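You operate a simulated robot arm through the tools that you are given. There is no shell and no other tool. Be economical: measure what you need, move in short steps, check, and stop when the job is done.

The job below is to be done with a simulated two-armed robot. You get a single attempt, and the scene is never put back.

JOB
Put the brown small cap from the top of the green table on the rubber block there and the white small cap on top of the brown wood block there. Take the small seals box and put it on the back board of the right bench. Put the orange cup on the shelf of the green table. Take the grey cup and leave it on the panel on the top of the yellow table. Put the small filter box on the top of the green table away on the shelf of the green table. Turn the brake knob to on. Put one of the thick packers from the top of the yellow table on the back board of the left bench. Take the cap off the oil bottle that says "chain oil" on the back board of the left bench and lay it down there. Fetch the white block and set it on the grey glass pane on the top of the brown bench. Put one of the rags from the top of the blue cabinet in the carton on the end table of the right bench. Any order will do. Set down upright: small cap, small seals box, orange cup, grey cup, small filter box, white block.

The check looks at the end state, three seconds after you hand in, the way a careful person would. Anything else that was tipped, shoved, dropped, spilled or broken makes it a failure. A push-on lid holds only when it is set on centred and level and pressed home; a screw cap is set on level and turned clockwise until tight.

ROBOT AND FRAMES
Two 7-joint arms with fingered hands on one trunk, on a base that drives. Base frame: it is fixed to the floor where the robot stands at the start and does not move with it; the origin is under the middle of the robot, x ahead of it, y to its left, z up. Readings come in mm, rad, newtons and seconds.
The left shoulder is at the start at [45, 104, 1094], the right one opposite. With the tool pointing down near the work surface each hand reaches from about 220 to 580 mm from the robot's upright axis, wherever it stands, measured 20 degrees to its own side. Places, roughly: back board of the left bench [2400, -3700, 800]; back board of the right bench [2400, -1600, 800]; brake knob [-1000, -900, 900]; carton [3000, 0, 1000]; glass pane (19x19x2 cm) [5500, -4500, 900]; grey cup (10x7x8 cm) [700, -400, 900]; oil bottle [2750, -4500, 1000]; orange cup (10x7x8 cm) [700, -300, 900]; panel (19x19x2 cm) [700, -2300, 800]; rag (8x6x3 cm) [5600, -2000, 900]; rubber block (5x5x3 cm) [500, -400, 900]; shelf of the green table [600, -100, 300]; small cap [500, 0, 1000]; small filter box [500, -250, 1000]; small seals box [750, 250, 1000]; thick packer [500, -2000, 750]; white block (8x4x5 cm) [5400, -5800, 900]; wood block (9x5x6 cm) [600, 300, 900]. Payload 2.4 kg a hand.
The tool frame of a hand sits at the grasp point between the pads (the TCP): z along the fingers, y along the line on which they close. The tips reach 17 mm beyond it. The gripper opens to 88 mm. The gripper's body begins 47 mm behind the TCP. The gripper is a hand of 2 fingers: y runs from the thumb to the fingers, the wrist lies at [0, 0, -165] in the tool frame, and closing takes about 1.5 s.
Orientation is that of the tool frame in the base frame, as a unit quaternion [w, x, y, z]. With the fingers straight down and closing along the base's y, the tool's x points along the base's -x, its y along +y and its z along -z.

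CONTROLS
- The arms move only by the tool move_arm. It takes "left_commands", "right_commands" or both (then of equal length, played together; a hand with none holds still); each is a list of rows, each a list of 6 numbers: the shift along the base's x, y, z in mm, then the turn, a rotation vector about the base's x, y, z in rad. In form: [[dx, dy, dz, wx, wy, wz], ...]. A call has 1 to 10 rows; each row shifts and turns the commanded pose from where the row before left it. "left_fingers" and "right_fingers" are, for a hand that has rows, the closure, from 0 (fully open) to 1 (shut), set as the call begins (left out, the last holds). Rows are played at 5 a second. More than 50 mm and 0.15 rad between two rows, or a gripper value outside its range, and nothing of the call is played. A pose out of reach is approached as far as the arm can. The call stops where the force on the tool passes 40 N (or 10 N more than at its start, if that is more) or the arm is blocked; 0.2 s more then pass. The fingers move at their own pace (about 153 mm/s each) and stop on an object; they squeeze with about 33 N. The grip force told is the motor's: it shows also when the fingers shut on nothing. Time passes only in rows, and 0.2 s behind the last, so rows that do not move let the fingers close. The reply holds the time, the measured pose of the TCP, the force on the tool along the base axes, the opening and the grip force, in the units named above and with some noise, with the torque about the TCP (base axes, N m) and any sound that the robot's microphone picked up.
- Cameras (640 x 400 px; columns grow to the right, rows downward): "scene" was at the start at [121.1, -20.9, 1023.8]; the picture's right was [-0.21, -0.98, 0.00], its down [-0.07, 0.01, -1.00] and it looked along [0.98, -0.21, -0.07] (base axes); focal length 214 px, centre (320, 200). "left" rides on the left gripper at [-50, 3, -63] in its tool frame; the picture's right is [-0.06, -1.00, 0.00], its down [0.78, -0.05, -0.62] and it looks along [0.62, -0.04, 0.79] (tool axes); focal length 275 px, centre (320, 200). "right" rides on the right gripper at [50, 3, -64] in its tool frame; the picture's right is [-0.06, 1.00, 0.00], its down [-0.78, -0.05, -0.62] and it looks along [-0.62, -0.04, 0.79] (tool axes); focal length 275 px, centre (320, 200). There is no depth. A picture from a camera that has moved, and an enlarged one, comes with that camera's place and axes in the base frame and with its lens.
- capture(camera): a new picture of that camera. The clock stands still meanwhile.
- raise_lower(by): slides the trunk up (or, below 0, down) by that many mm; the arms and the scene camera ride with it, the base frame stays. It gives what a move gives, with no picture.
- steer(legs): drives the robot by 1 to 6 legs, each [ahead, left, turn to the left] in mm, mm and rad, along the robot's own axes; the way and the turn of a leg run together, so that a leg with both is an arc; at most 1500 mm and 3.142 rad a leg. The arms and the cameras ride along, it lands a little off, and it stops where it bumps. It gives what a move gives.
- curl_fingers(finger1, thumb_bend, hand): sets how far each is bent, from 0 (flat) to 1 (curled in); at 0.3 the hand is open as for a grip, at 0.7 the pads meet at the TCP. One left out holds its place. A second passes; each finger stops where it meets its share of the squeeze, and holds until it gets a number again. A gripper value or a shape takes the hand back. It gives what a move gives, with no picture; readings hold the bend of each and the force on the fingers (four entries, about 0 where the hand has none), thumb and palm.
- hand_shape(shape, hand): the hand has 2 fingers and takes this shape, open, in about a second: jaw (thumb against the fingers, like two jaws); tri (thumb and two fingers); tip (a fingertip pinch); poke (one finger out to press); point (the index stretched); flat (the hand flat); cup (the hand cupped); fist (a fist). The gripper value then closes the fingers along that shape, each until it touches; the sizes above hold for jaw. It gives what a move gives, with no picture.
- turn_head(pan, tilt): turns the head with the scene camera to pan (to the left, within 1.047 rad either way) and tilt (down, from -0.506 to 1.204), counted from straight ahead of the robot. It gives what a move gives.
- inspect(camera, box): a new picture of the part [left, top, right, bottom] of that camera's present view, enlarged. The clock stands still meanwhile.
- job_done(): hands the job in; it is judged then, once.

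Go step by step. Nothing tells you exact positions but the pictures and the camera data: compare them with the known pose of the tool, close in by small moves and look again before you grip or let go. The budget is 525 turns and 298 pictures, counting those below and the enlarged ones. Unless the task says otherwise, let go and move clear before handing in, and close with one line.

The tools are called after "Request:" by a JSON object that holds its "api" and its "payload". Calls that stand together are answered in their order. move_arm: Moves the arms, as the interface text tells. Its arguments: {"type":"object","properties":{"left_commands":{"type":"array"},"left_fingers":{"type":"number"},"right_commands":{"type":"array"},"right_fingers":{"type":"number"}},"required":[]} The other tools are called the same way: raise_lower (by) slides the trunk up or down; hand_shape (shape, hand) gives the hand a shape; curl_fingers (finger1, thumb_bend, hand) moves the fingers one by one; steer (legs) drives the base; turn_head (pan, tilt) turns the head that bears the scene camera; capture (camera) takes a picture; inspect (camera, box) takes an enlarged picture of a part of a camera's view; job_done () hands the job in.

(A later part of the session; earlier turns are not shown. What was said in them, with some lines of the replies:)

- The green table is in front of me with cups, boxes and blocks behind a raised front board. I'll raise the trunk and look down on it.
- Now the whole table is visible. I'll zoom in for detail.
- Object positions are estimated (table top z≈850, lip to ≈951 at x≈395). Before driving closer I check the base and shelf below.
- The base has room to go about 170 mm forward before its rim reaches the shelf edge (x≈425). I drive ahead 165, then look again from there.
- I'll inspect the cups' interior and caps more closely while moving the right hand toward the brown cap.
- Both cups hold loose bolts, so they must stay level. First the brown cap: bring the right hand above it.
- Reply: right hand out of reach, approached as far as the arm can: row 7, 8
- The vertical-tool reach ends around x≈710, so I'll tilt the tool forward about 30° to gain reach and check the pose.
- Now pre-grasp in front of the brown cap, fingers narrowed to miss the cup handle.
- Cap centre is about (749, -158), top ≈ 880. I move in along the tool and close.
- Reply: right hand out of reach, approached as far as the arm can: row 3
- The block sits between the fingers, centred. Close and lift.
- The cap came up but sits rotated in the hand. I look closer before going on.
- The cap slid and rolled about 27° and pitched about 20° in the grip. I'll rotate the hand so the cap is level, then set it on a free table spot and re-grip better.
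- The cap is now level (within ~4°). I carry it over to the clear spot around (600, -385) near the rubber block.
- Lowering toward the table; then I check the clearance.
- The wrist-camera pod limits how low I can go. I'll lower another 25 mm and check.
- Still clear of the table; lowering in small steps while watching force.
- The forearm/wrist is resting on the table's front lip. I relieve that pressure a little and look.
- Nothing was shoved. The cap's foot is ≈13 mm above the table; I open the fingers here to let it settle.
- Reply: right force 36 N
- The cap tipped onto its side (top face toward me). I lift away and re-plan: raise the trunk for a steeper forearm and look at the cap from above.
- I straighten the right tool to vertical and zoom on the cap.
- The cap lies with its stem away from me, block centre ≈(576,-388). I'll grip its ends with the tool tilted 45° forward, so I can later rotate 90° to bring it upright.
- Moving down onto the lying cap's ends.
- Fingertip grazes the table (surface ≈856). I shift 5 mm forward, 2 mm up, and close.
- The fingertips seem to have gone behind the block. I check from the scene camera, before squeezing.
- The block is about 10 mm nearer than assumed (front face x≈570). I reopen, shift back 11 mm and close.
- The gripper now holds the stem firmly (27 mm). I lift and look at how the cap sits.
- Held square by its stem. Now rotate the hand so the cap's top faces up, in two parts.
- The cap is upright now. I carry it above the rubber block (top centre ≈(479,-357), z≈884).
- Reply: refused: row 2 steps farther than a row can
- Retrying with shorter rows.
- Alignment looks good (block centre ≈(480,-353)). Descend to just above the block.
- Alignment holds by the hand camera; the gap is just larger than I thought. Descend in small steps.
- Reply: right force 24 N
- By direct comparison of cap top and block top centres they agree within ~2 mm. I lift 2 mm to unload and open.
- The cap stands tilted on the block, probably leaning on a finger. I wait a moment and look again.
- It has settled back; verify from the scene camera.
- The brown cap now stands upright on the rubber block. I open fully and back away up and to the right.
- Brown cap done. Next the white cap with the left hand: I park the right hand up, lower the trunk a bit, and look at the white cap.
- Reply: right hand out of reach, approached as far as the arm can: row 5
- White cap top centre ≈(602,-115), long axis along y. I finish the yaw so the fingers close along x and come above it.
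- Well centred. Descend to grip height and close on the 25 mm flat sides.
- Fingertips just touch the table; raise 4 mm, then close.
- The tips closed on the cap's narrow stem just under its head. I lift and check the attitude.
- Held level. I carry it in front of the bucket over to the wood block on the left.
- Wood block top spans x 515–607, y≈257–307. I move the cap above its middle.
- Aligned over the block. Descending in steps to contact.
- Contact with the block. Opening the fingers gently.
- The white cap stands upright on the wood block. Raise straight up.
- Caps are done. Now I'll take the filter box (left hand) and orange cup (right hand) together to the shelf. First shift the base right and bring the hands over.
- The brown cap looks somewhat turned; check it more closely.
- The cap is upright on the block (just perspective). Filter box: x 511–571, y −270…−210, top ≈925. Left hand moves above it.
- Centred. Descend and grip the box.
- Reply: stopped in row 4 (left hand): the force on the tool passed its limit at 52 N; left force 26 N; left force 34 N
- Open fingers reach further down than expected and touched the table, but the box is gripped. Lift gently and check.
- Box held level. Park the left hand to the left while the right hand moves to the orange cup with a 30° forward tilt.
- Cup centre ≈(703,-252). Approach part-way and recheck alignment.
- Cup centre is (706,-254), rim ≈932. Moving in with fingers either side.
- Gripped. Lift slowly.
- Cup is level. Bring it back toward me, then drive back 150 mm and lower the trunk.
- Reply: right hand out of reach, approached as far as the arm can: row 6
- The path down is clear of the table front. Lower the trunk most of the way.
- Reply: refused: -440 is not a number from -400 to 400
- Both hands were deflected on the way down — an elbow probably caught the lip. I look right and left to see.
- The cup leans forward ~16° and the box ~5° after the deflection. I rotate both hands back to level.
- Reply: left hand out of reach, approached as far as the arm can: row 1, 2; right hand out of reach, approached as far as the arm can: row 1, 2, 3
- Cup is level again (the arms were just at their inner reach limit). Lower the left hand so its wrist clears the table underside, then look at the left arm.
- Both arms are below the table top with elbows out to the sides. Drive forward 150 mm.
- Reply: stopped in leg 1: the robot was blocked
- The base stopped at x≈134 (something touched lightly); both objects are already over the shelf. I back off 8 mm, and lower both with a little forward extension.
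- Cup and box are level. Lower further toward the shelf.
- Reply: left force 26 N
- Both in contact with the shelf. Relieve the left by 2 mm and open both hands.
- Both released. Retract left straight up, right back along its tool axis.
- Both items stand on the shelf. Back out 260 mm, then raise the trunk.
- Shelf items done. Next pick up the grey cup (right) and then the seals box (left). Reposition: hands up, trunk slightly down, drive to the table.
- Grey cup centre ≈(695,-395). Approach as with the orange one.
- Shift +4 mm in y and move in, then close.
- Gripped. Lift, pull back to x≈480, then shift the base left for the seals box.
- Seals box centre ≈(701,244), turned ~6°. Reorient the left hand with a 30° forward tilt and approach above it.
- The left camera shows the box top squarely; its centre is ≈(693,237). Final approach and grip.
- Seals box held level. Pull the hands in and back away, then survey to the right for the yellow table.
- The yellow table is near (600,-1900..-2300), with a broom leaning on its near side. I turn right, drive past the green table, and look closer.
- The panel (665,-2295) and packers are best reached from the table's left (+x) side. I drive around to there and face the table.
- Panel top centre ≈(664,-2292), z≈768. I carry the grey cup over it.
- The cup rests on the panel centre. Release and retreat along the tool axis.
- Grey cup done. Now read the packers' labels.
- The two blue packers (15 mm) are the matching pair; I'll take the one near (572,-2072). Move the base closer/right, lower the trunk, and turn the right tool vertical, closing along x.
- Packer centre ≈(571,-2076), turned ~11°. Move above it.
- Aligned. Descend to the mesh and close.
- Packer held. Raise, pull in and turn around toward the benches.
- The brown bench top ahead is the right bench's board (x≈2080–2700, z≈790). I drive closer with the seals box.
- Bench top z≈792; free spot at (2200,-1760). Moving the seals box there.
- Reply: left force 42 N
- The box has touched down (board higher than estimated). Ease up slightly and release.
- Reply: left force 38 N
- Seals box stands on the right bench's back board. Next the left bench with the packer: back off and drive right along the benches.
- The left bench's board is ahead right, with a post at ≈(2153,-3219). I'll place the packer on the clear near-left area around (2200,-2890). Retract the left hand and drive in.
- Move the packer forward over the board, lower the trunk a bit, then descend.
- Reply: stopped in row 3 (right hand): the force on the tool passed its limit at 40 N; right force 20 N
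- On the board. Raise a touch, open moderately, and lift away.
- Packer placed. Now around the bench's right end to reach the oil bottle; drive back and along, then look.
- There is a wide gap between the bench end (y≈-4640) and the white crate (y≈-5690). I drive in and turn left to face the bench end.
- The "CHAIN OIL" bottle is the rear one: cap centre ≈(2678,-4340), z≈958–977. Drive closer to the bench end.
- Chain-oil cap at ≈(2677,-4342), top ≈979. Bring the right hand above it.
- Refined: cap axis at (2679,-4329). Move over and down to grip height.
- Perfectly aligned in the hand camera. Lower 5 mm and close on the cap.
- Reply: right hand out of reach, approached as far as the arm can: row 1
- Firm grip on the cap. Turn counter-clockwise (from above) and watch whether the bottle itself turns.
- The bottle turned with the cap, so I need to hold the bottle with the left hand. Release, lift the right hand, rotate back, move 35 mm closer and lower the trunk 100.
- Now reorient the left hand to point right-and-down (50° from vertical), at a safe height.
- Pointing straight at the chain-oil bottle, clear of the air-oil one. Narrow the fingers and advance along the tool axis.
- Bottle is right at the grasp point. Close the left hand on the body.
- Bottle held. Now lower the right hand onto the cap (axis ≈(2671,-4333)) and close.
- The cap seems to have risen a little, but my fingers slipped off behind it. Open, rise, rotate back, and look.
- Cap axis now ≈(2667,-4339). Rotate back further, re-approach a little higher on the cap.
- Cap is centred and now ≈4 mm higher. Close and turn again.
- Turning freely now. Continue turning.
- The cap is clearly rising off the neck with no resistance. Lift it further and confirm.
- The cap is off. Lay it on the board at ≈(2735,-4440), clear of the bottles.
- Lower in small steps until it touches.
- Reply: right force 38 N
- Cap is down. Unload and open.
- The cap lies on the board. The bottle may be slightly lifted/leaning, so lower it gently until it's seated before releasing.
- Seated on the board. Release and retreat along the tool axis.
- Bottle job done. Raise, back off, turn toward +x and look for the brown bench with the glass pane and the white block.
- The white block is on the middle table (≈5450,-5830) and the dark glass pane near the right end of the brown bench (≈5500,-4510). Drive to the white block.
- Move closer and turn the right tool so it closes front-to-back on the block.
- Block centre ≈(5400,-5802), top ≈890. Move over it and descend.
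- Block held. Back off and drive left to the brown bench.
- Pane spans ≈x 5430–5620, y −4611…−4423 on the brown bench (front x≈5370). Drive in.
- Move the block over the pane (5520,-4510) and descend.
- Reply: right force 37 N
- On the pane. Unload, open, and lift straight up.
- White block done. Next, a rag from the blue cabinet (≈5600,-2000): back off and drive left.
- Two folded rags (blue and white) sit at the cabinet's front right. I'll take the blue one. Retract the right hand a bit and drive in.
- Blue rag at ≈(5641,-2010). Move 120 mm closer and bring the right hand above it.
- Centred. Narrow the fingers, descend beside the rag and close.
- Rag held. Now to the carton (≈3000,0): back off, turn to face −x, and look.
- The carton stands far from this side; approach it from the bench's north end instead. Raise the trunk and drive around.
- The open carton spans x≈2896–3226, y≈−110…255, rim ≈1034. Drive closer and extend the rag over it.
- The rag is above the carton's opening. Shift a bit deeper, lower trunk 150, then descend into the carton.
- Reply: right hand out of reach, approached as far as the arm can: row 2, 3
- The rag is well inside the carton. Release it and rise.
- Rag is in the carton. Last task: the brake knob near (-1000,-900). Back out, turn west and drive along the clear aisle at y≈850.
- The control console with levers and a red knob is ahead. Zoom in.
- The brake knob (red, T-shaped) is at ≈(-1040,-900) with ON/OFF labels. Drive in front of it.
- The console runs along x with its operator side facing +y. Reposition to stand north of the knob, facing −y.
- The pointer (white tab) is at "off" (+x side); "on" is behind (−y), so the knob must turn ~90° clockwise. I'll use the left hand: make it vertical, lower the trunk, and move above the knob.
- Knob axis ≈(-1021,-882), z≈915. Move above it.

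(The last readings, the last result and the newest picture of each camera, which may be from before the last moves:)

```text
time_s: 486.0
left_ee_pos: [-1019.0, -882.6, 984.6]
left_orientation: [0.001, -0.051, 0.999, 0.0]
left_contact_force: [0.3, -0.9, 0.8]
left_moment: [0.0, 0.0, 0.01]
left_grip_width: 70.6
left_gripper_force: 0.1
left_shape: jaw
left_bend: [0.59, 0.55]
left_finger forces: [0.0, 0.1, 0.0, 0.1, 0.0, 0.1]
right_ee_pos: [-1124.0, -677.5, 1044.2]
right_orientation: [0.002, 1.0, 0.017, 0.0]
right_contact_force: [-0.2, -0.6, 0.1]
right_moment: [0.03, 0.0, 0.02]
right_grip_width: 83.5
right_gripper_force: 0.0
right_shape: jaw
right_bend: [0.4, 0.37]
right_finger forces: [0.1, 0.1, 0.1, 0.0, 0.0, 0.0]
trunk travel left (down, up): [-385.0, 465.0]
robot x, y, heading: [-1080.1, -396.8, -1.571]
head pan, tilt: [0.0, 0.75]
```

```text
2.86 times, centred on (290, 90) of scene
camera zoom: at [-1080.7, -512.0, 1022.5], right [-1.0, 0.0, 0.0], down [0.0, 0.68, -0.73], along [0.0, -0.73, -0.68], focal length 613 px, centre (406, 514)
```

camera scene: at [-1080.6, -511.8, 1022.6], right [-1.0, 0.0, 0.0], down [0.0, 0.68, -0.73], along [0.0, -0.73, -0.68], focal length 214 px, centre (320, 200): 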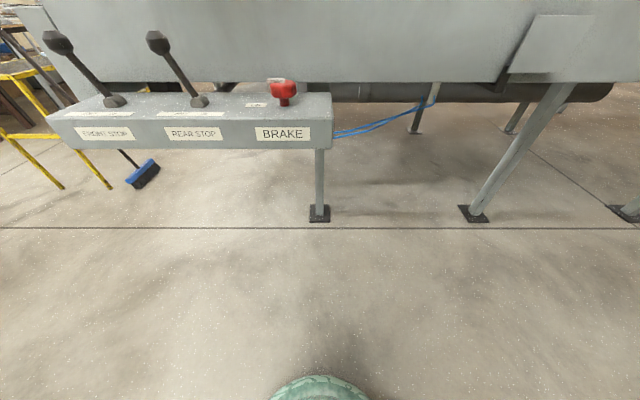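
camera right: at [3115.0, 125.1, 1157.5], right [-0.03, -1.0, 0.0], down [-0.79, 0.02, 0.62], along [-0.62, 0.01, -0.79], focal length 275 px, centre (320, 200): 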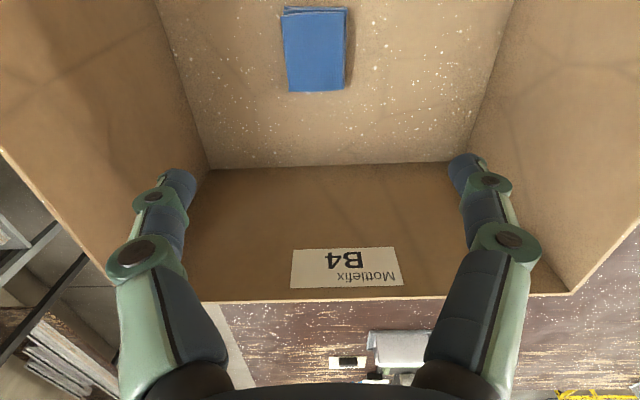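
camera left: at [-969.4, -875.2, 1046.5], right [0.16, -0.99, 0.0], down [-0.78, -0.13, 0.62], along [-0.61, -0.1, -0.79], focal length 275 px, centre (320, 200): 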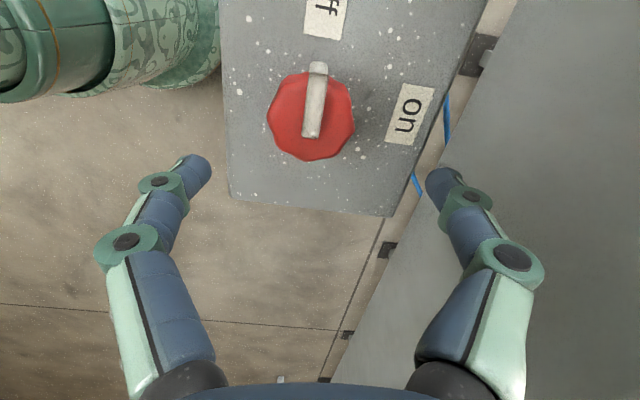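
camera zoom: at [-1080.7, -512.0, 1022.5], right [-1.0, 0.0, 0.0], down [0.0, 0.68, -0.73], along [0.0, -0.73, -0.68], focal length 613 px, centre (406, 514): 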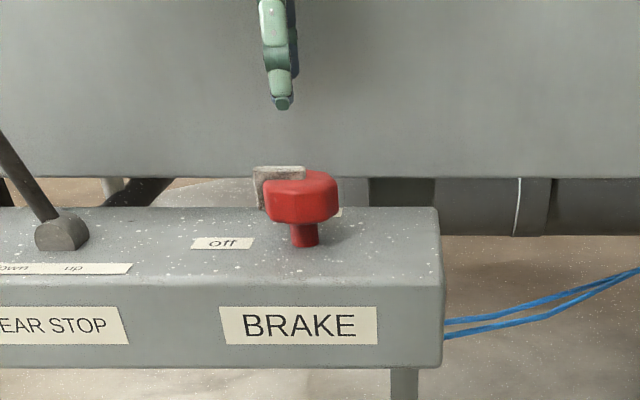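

Clear view: pointer at "off", "on" to its right. Centre, descend and grip the knob.

Request:
{"api": "move_arm", "payload": {"left_commands": [[2, 3, -30, 0, 0, 0], [0, 0, -20, 0, 0, 0], [0, 0, -8, 0, 0, 0], [0, 0, 0, 0, 0, 0]]}}

Request:
{"api": "capture", "payload": {"camera": "left"}}

Request:
{"api": "inspect", "payload": {"camera": "scene", "box": [220, 20, 360, 160]}}

```text
time_s: 487.0
left_ee_pos: [-1018.1, -878.3, 928.5]
left_orientation: [0.001, -0.051, 0.999, 0.0]
left_contact_force: [-0.1, 0.4, 0.2]
left_moment: [0.0, 0.0, 0.03]
left_grip_width: 70.6
left_gripper_force: 0.1
left_shape: jaw
left_bend: [0.59, 0.55]
left_finger forces: [0.0, 0.1, 0.0, 0.0, 0.0, 0.0]
right_ee_pos: [-1121.2, -677.1, 1044.4]
right_orientation: [0.001, 1.0, 0.017, 0.0]
right_contact_force: [0.5, -0.2, 0.4]
right_moment: [0.02, 0.02, -0.02]
right_grip_width: 83.7
right_gripper_force: 0.1
right_shape: jaw
right_bend: [0.4, 0.37]
right_finger forces: [0.0, 0.0, 0.1, 0.0, 0.0, 0.0]
trunk travel left (down, up): [-385.0, 465.0]
robot x, y, heading: [-1075.4, -396.2, -1.566]
head pan, tilt: [0.0, 0.75]
```

```text
51 pictures are left
camera left: at [-968.5, -871.0, 989.7], right [0.16, -0.99, 0.0], down [-0.78, -0.13, 0.62], along [-0.61, -0.1, -0.79], focal length 275 px, centre (320, 200)
```

left: 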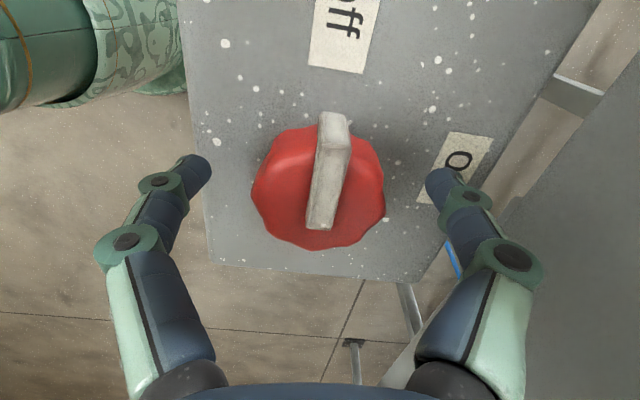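

```text
2.86 times, centred on (290, 90) of scene
camera zoom: at [-1080.6, -512.0, 1022.5], right [-1.0, 0.0, 0.0], down [0.0, 0.68, -0.73], along [0.0, -0.73, -0.68], focal length 613 px, centre (406, 514)
```

zoom: 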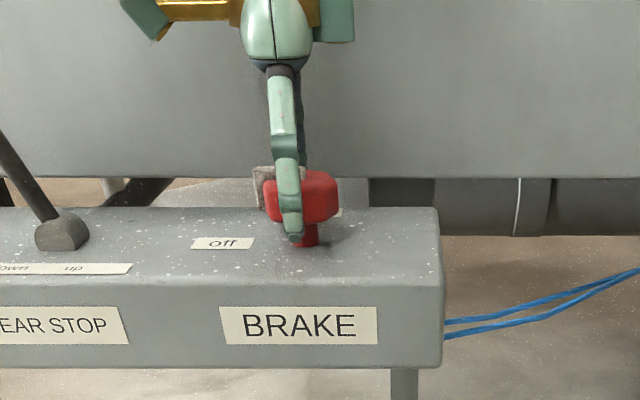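

Request:
{"api": "move_arm", "payload": {"left_commands": [[0, 0, 0, 0, 0, 0], [0, 0, 0, 0, 0, 0], [0, 0, 0, 0, 0, 0], [0, 0, 0, 0, 0, 0], [0, 0, 0, 0, 0, 0]], "left_fingers": 1}}

Request:
{"api": "move_arm", "payload": {"left_commands": [[0, 0, 0, 0, 0, -0.13], [0, 0, 0, 0, 0, -0.13], [0, 0, 0, 0, 0, -0.13], [0, 0, 0, 0, 0, -0.13], [0, 0, 0, 0, 0, -0.13], [0, 0, 0, 0, 0, -0.13]]}}

Request:
{"api": "capture", "payload": {"camera": "left"}}

Request:
{"api": "inspect", "payload": {"camera": "scene", "box": [220, 20, 360, 160]}}

```text
time_s: 488.2
left_ee_pos: [-1017.7, -876.9, 928.0]
left_orientation: [0.0, -0.05, 0.999, 0.0]
left_contact_force: [3.5, 0.6, -0.7]
left_moment: [0.02, -0.05, -0.1]
left_grip_width: 32.3
left_gripper_force: 33.3
left_shape: jaw
left_bend: [0.74, 0.7]
left_finger forces: [27.5, 0.1, 0.1, 0.1, 27.3, 0.1]
right_ee_pos: [-1122.4, -677.3, 1045.0]
right_orientation: [0.001, 1.0, 0.017, 0.0]
right_contact_force: [0.3, 0.3, -0.8]
right_moment: [0.0, -0.02, 0.01]
right_grip_width: 83.5
right_gripper_force: 0.0
right_shape: jaw
right_bend: [0.4, 0.37]
right_finger forces: [0.0, 0.0, 0.0, 0.0, 0.0, 0.1]
trunk travel left (down, up): [-385.0, 465.0]
robot x, y, heading: [-1079.5, -396.3, -1.569]
head pan, tilt: [0.0, 0.75]
```

```text
time_s: 489.6
left_ee_pos: [-1018.4, -879.7, 928.0]
left_orientation: [0.0, 0.333, 0.943, 0.0]
left_contact_force: [6.3, -6.8, -1.9]
left_moment: [-0.12, -0.04, 0.0]
left_grip_width: 33.5
left_gripper_force: 32.7
left_shape: jaw
left_bend: [0.75, 0.71]
left_finger forces: [25.7, 0.0, 0.0, 0.1, 28.0, 0.0]
right_ee_pos: [-1122.1, -678.0, 1043.8]
right_orientation: [0.003, 1.0, 0.018, 0.0]
right_contact_force: [-0.6, -0.2, -0.8]
right_moment: [0.03, -0.01, -0.01]
right_grip_width: 83.8
right_gripper_force: 0.0
right_shape: jaw
right_bend: [0.4, 0.37]
right_finger forces: [0.1, 0.0, 0.0, 0.0, 0.0, 0.0]
trunk travel left (down, up): [-385.0, 465.0]
robot x, y, heading: [-1083.2, -397.5, -1.566]
head pan, tilt: [0.0, 0.75]
```

```text
49 pictures are left
camera left: at [-976.9, -909.3, 989.7], right [-0.58, -0.81, 0.0], down [-0.64, 0.46, 0.62], along [-0.5, 0.36, -0.79], focal length 275 px, centre (320, 200)
```

left: 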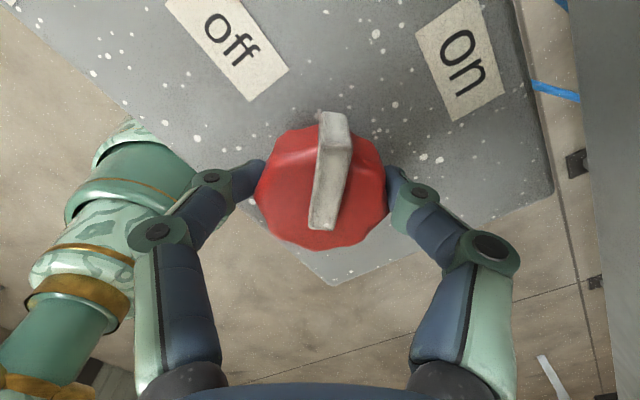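

```text
2.86 times, centred on (290, 90) of scene
camera zoom: at [-1080.0, -512.8, 1022.4], right [-1.0, 0.0, 0.0], down [0.0, 0.68, -0.73], along [0.0, -0.73, -0.68], focal length 613 px, centre (406, 514)
```

zoom: 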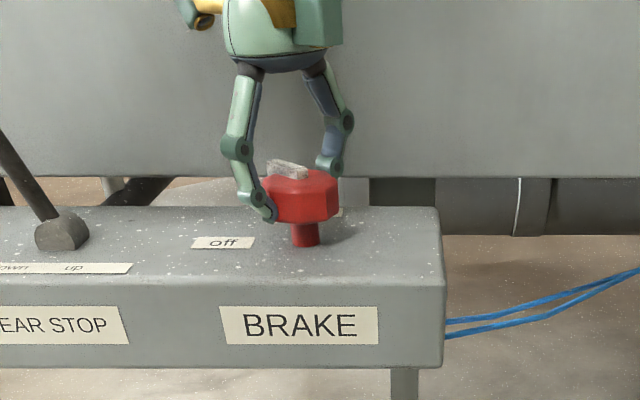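

The knob turns with the hand. Continue another ~45°.

Request:
{"api": "move_arm", "payload": {"left_commands": [[0, 0, 0, 0, 0, -0.13], [0, 0, 0, 0, 0, -0.13], [0, 0, 0, 0, 0, -0.13], [0, 0, 0, 0, 0, -0.13], [0, 0, 0, 0, 0, -0.13], [0, 0, 0, 0, 0, -0.13]]}}

Request:
{"api": "capture", "payload": {"camera": "left"}}

```text
time_s: 491.0
left_ee_pos: [-1019.1, -878.8, 928.2]
left_orientation: [-0.001, 0.668, 0.744, 0.0]
left_contact_force: [-1.8, -10.6, 0.5]
left_moment: [-0.12, 0.08, 0.04]
left_grip_width: 34.4
left_gripper_force: 33.2
left_shape: jaw
left_bend: [0.76, 0.71]
left_finger forces: [24.8, 0.1, 0.0, 0.1, 28.1, 0.1]
right_ee_pos: [-1123.8, -678.1, 1043.2]
right_orientation: [0.001, 1.0, 0.017, -0.001]
right_contact_force: [-0.6, -0.4, -0.3]
right_moment: [0.01, 0.01, 0.03]
right_grip_width: 83.6
right_gripper_force: 0.0
right_shape: jaw
right_bend: [0.4, 0.37]
right_finger forces: [0.0, 0.0, 0.1, 0.1, 0.0, 0.0]
trunk travel left (down, up): [-385.0, 465.0]
robot x, y, heading: [-1080.6, -396.0, -1.568]
head pan, tilt: [0.0, 0.75]
```

```text
47 pictures are left
camera left: at [-1009.9, -930.0, 989.3], right [-0.99, -0.17, 0.0], down [-0.13, 0.77, 0.62], along [-0.11, 0.61, -0.79], focal length 275 px, centre (320, 200)
```

left: 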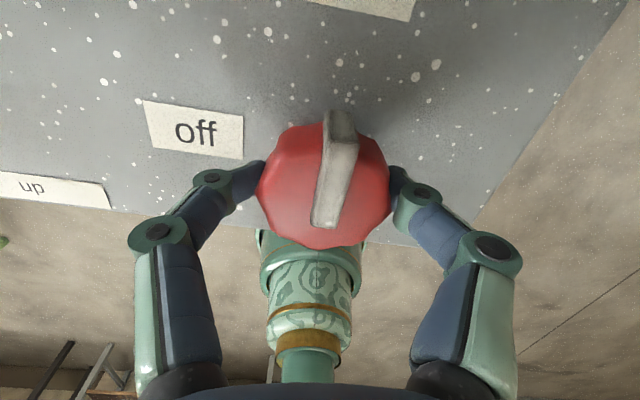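

The pointer now aims toward the "on" label (≈90° turned). Release, lift and check.

Request:
{"api": "move_arm", "payload": {"left_commands": [[0, 0, 0, 0, 0, -0.03], [0, 0, 0, 0, 0, 0]]}}

Request:
{"api": "move_arm", "payload": {"left_commands": [[0, 0, 1, 0, 0, 0], [0, 0, 0, 0, 0, 0], [0, 0, 0, 0, 0, 0], [0, 0, 30, 0, 0, 0], [0, 0, 40, 0, 0, 0], [0, 20, 40, 0, 0, 0], [30, 40, 0, 0, 0, 0], [30, 40, 0, 0, 0, 0]], "left_fingers": 0.2}}

Request:
{"api": "raise_lower", "payload": {"by": 150}}

Request:
{"api": "inspect", "payload": {"camera": "scene", "box": [240, 120, 340, 200]}}

```text
time_s: 491.6
left_ee_pos: [-1018.4, -879.9, 928.5]
left_orientation: [-0.001, 0.679, 0.734, 0.0]
left_contact_force: [-1.0, -13.6, -0.2]
left_moment: [-0.16, 0.13, -0.01]
left_grip_width: 34.1
left_gripper_force: 33.2
left_shape: jaw
left_bend: [0.76, 0.72]
left_finger forces: [25.4, 0.0, 0.0, 0.0, 28.4, 0.1]
right_ee_pos: [-1122.6, -677.7, 1042.1]
right_orientation: [0.003, 1.0, 0.017, 0.0]
right_contact_force: [-0.1, -0.3, -0.5]
right_moment: [-0.02, -0.02, -0.01]
right_grip_width: 83.6
right_gripper_force: 0.1
right_shape: jaw
right_bend: [0.4, 0.37]
right_finger forces: [0.1, 0.0, 0.0, 0.1, 0.0, 0.1]
trunk travel left (down, up): [-385.0, 465.0]
robot x, y, heading: [-1082.7, -398.3, -1.567]
head pan, tilt: [0.0, 0.75]
```

```text
time_s: 493.4
left_ee_pos: [-958.2, -779.7, 1043.6]
left_orientation: [0.001, 0.678, 0.735, 0.0]
left_contact_force: [0.4, -0.3, 0.1]
left_moment: [-0.02, 0.0, 0.0]
left_grip_width: 70.3
left_gripper_force: 0.0
left_shape: jaw
left_bend: [0.59, 0.55]
left_finger forces: [0.0, 0.0, 0.0, 0.0, 0.1, 0.1]
right_ee_pos: [-1123.6, -678.5, 1044.1]
right_orientation: [0.002, 1.0, 0.017, 0.0]
right_contact_force: [0.1, -0.3, 0.6]
right_moment: [0.04, -0.01, 0.0]
right_grip_width: 83.8
right_gripper_force: 0.1
right_shape: jaw
right_bend: [0.4, 0.37]
right_finger forces: [0.0, 0.0, 0.0, 0.0, 0.1, 0.0]
trunk travel left (down, up): [-385.0, 465.0]
robot x, y, heading: [-1076.4, -392.4, -1.57]
head pan, tilt: [0.0, 0.75]
```

```text
time_s: 495.2
left_ee_pos: [-958.9, -778.3, 1189.0]
left_orientation: [0.001, 0.677, 0.736, 0.0]
left_contact_force: [0.0, 0.4, 0.0]
left_moment: [0.0, 0.02, -0.01]
left_grip_width: 70.5
left_gripper_force: 0.1
left_shape: jaw
left_bend: [0.59, 0.55]
left_finger forces: [0.1, 0.0, 0.0, 0.1, 0.0, 0.0]
right_ee_pos: [-1123.9, -677.4, 1194.2]
right_orientation: [0.002, 1.0, 0.018, 0.0]
right_contact_force: [-0.5, -0.2, -0.9]
right_moment: [0.03, 0.02, 0.0]
right_grip_width: 83.7
right_gripper_force: 0.1
right_shape: jaw
right_bend: [0.4, 0.37]
right_finger forces: [0.0, 0.0, 0.0, 0.0, 0.0, 0.1]
trunk travel left (down, up): [-535.0, 315.0]
robot x, y, heading: [-1080.9, -399.7, -1.568]
head pan, tilt: [0.0, 0.75]
```

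```text
5.00 times, centred on (290, 160) of scene
camera zoom: at [-1080.6, -509.1, 1173.3], right [-1.0, 0.0, 0.0], down [0.0, 0.68, -0.73], along [0.0, -0.73, -0.68], focal length 1072 px, centre (470, 400)
```

zoom: 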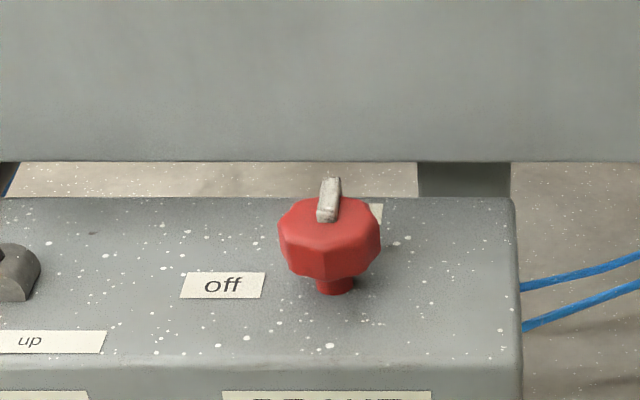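

The pointer faces "on". All tasks are done; I back off clear of the console and do a last look at the green table from here.

Request:
{"api": "steer", "payload": {"legs": [[-250, 0, 0], [0, 0, 1.2]]}}

Request:
{"api": "turn_head", "payload": {"pan": 0.35, "tilt": 0.15}}

Request:
{"api": "capture", "payload": {"camera": "scene"}}

```text
time_s: 500.0
left_ee_pos: [-680.2, -165.7, 1189.1]
left_orientation: [0.0, 0.136, 0.991, 0.0]
left_contact_force: [1.1, -0.6, 0.2]
left_moment: [-0.01, 0.0, -0.01]
left_grip_width: 70.2
left_gripper_force: 0.0
left_shape: jaw
left_bend: [0.59, 0.55]
left_finger forces: [0.0, 0.0, 0.0, 0.1, 0.1, 0.0]
right_ee_pos: [-832.5, -285.3, 1194.5]
right_orientation: [0.002, 0.811, 0.586, 0.001]
right_contact_force: [0.4, 1.0, -0.5]
right_moment: [0.01, -0.01, 0.0]
right_grip_width: 83.7
right_gripper_force: 0.1
right_shape: jaw
right_bend: [0.4, 0.37]
right_finger forces: [0.0, 0.1, 0.1, 0.0, 0.0, 0.1]
trunk travel left (down, up): [-535.0, 315.0]
robot x, y, heading: [-1078.9, -144.1, -0.353]
head pan, tilt: [0.0, 0.75]
```

```text
time_s: 501.0
left_ee_pos: [-680.9, -165.1, 1189.3]
left_orientation: [0.0, 0.136, 0.991, -0.001]
left_contact_force: [0.6, 0.5, 0.1]
left_moment: [-0.01, 0.0, -0.01]
left_grip_width: 70.1
left_gripper_force: 0.1
left_shape: jaw
left_bend: [0.59, 0.55]
left_finger forces: [0.1, 0.0, 0.1, 0.0, 0.1, 0.0]
right_ee_pos: [-832.6, -285.2, 1192.6]
right_orientation: [0.001, 0.811, 0.585, 0.001]
right_contact_force: [-0.1, 0.4, 1.0]
right_moment: [-0.01, -0.01, 0.01]
right_grip_width: 83.8
right_gripper_force: 0.0
right_shape: jaw
right_bend: [0.4, 0.37]
right_finger forces: [0.0, 0.0, 0.1, 0.0, 0.0, 0.1]
trunk travel left (down, up): [-535.0, 315.0]
robot x, y, heading: [-1079.0, -145.2, -0.359]
head pan, tilt: [0.351, 0.15]
```

```text
45 pictures are left
camera scene: at [-963.0, -158.1, 1227.6], right [0.0, -1.0, 0.0], down [-0.15, 0.0, -0.99], along [0.99, 0.0, -0.15], focal length 214 px, centre (320, 200)
```

scene: 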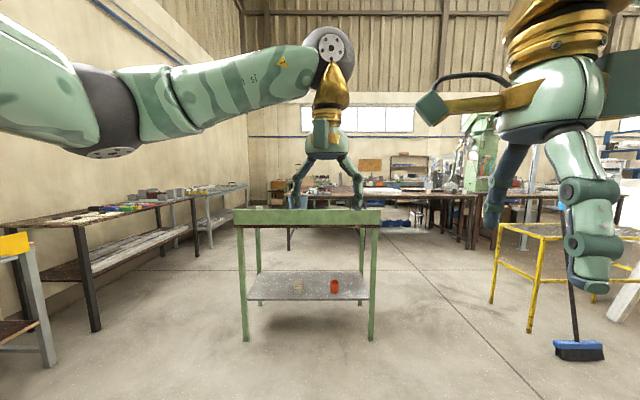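

Raise the head for one check over the lip.

Request:
{"api": "raise_lower", "payload": {"by": 310}}

Request:
{"api": "inspect", "payload": {"camera": "scene", "box": [220, 210, 400, 310]}}

```text
time_s: 504.1
left_ee_pos: [-681.1, -166.2, 1498.9]
left_orientation: [0.0, 0.136, 0.991, 0.0]
left_contact_force: [-0.1, -0.9, 0.4]
left_moment: [0.0, -0.02, -0.01]
left_grip_width: 70.0
left_gripper_force: 0.1
left_shape: jaw
left_bend: [0.59, 0.55]
left_finger forces: [0.0, 0.1, 0.1, 0.0, 0.0, 0.0]
right_ee_pos: [-831.9, -284.9, 1503.8]
right_orientation: [0.001, 0.811, 0.585, 0.001]
right_contact_force: [0.8, 0.2, -0.1]
right_moment: [-0.03, -0.01, 0.01]
right_grip_width: 83.6
right_gripper_force: 0.1
right_shape: jaw
right_bend: [0.4, 0.37]
right_finger forces: [0.0, 0.1, 0.0, 0.0, 0.1, 0.1]
trunk travel left (down, up): [-845.0, 5.0]
robot x, y, heading: [-1080.8, -144.2, -0.35]
head pan, tilt: [0.351, 0.15]
```

```text
3.56 times, centred on (310, 260) of scene
camera zoom: at [-964.2, -157.6, 1538.2], right [0.0, -1.0, 0.0], down [-0.15, 0.0, -0.99], along [0.99, 0.0, -0.15], focal length 763 px, centre (356, -13)
```

zoom: 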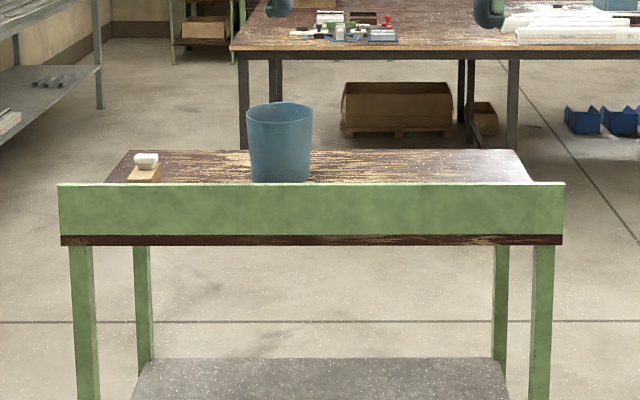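

Request:
{"api": "job_done", "payload": {}}

```text
The job is handed in.
```

All the tasks are done and the job is handed in. The one thing I couldn't see in my last look was the brown cap on the rubber block, because the table's front lip hides it. It was upright when I last checked it.
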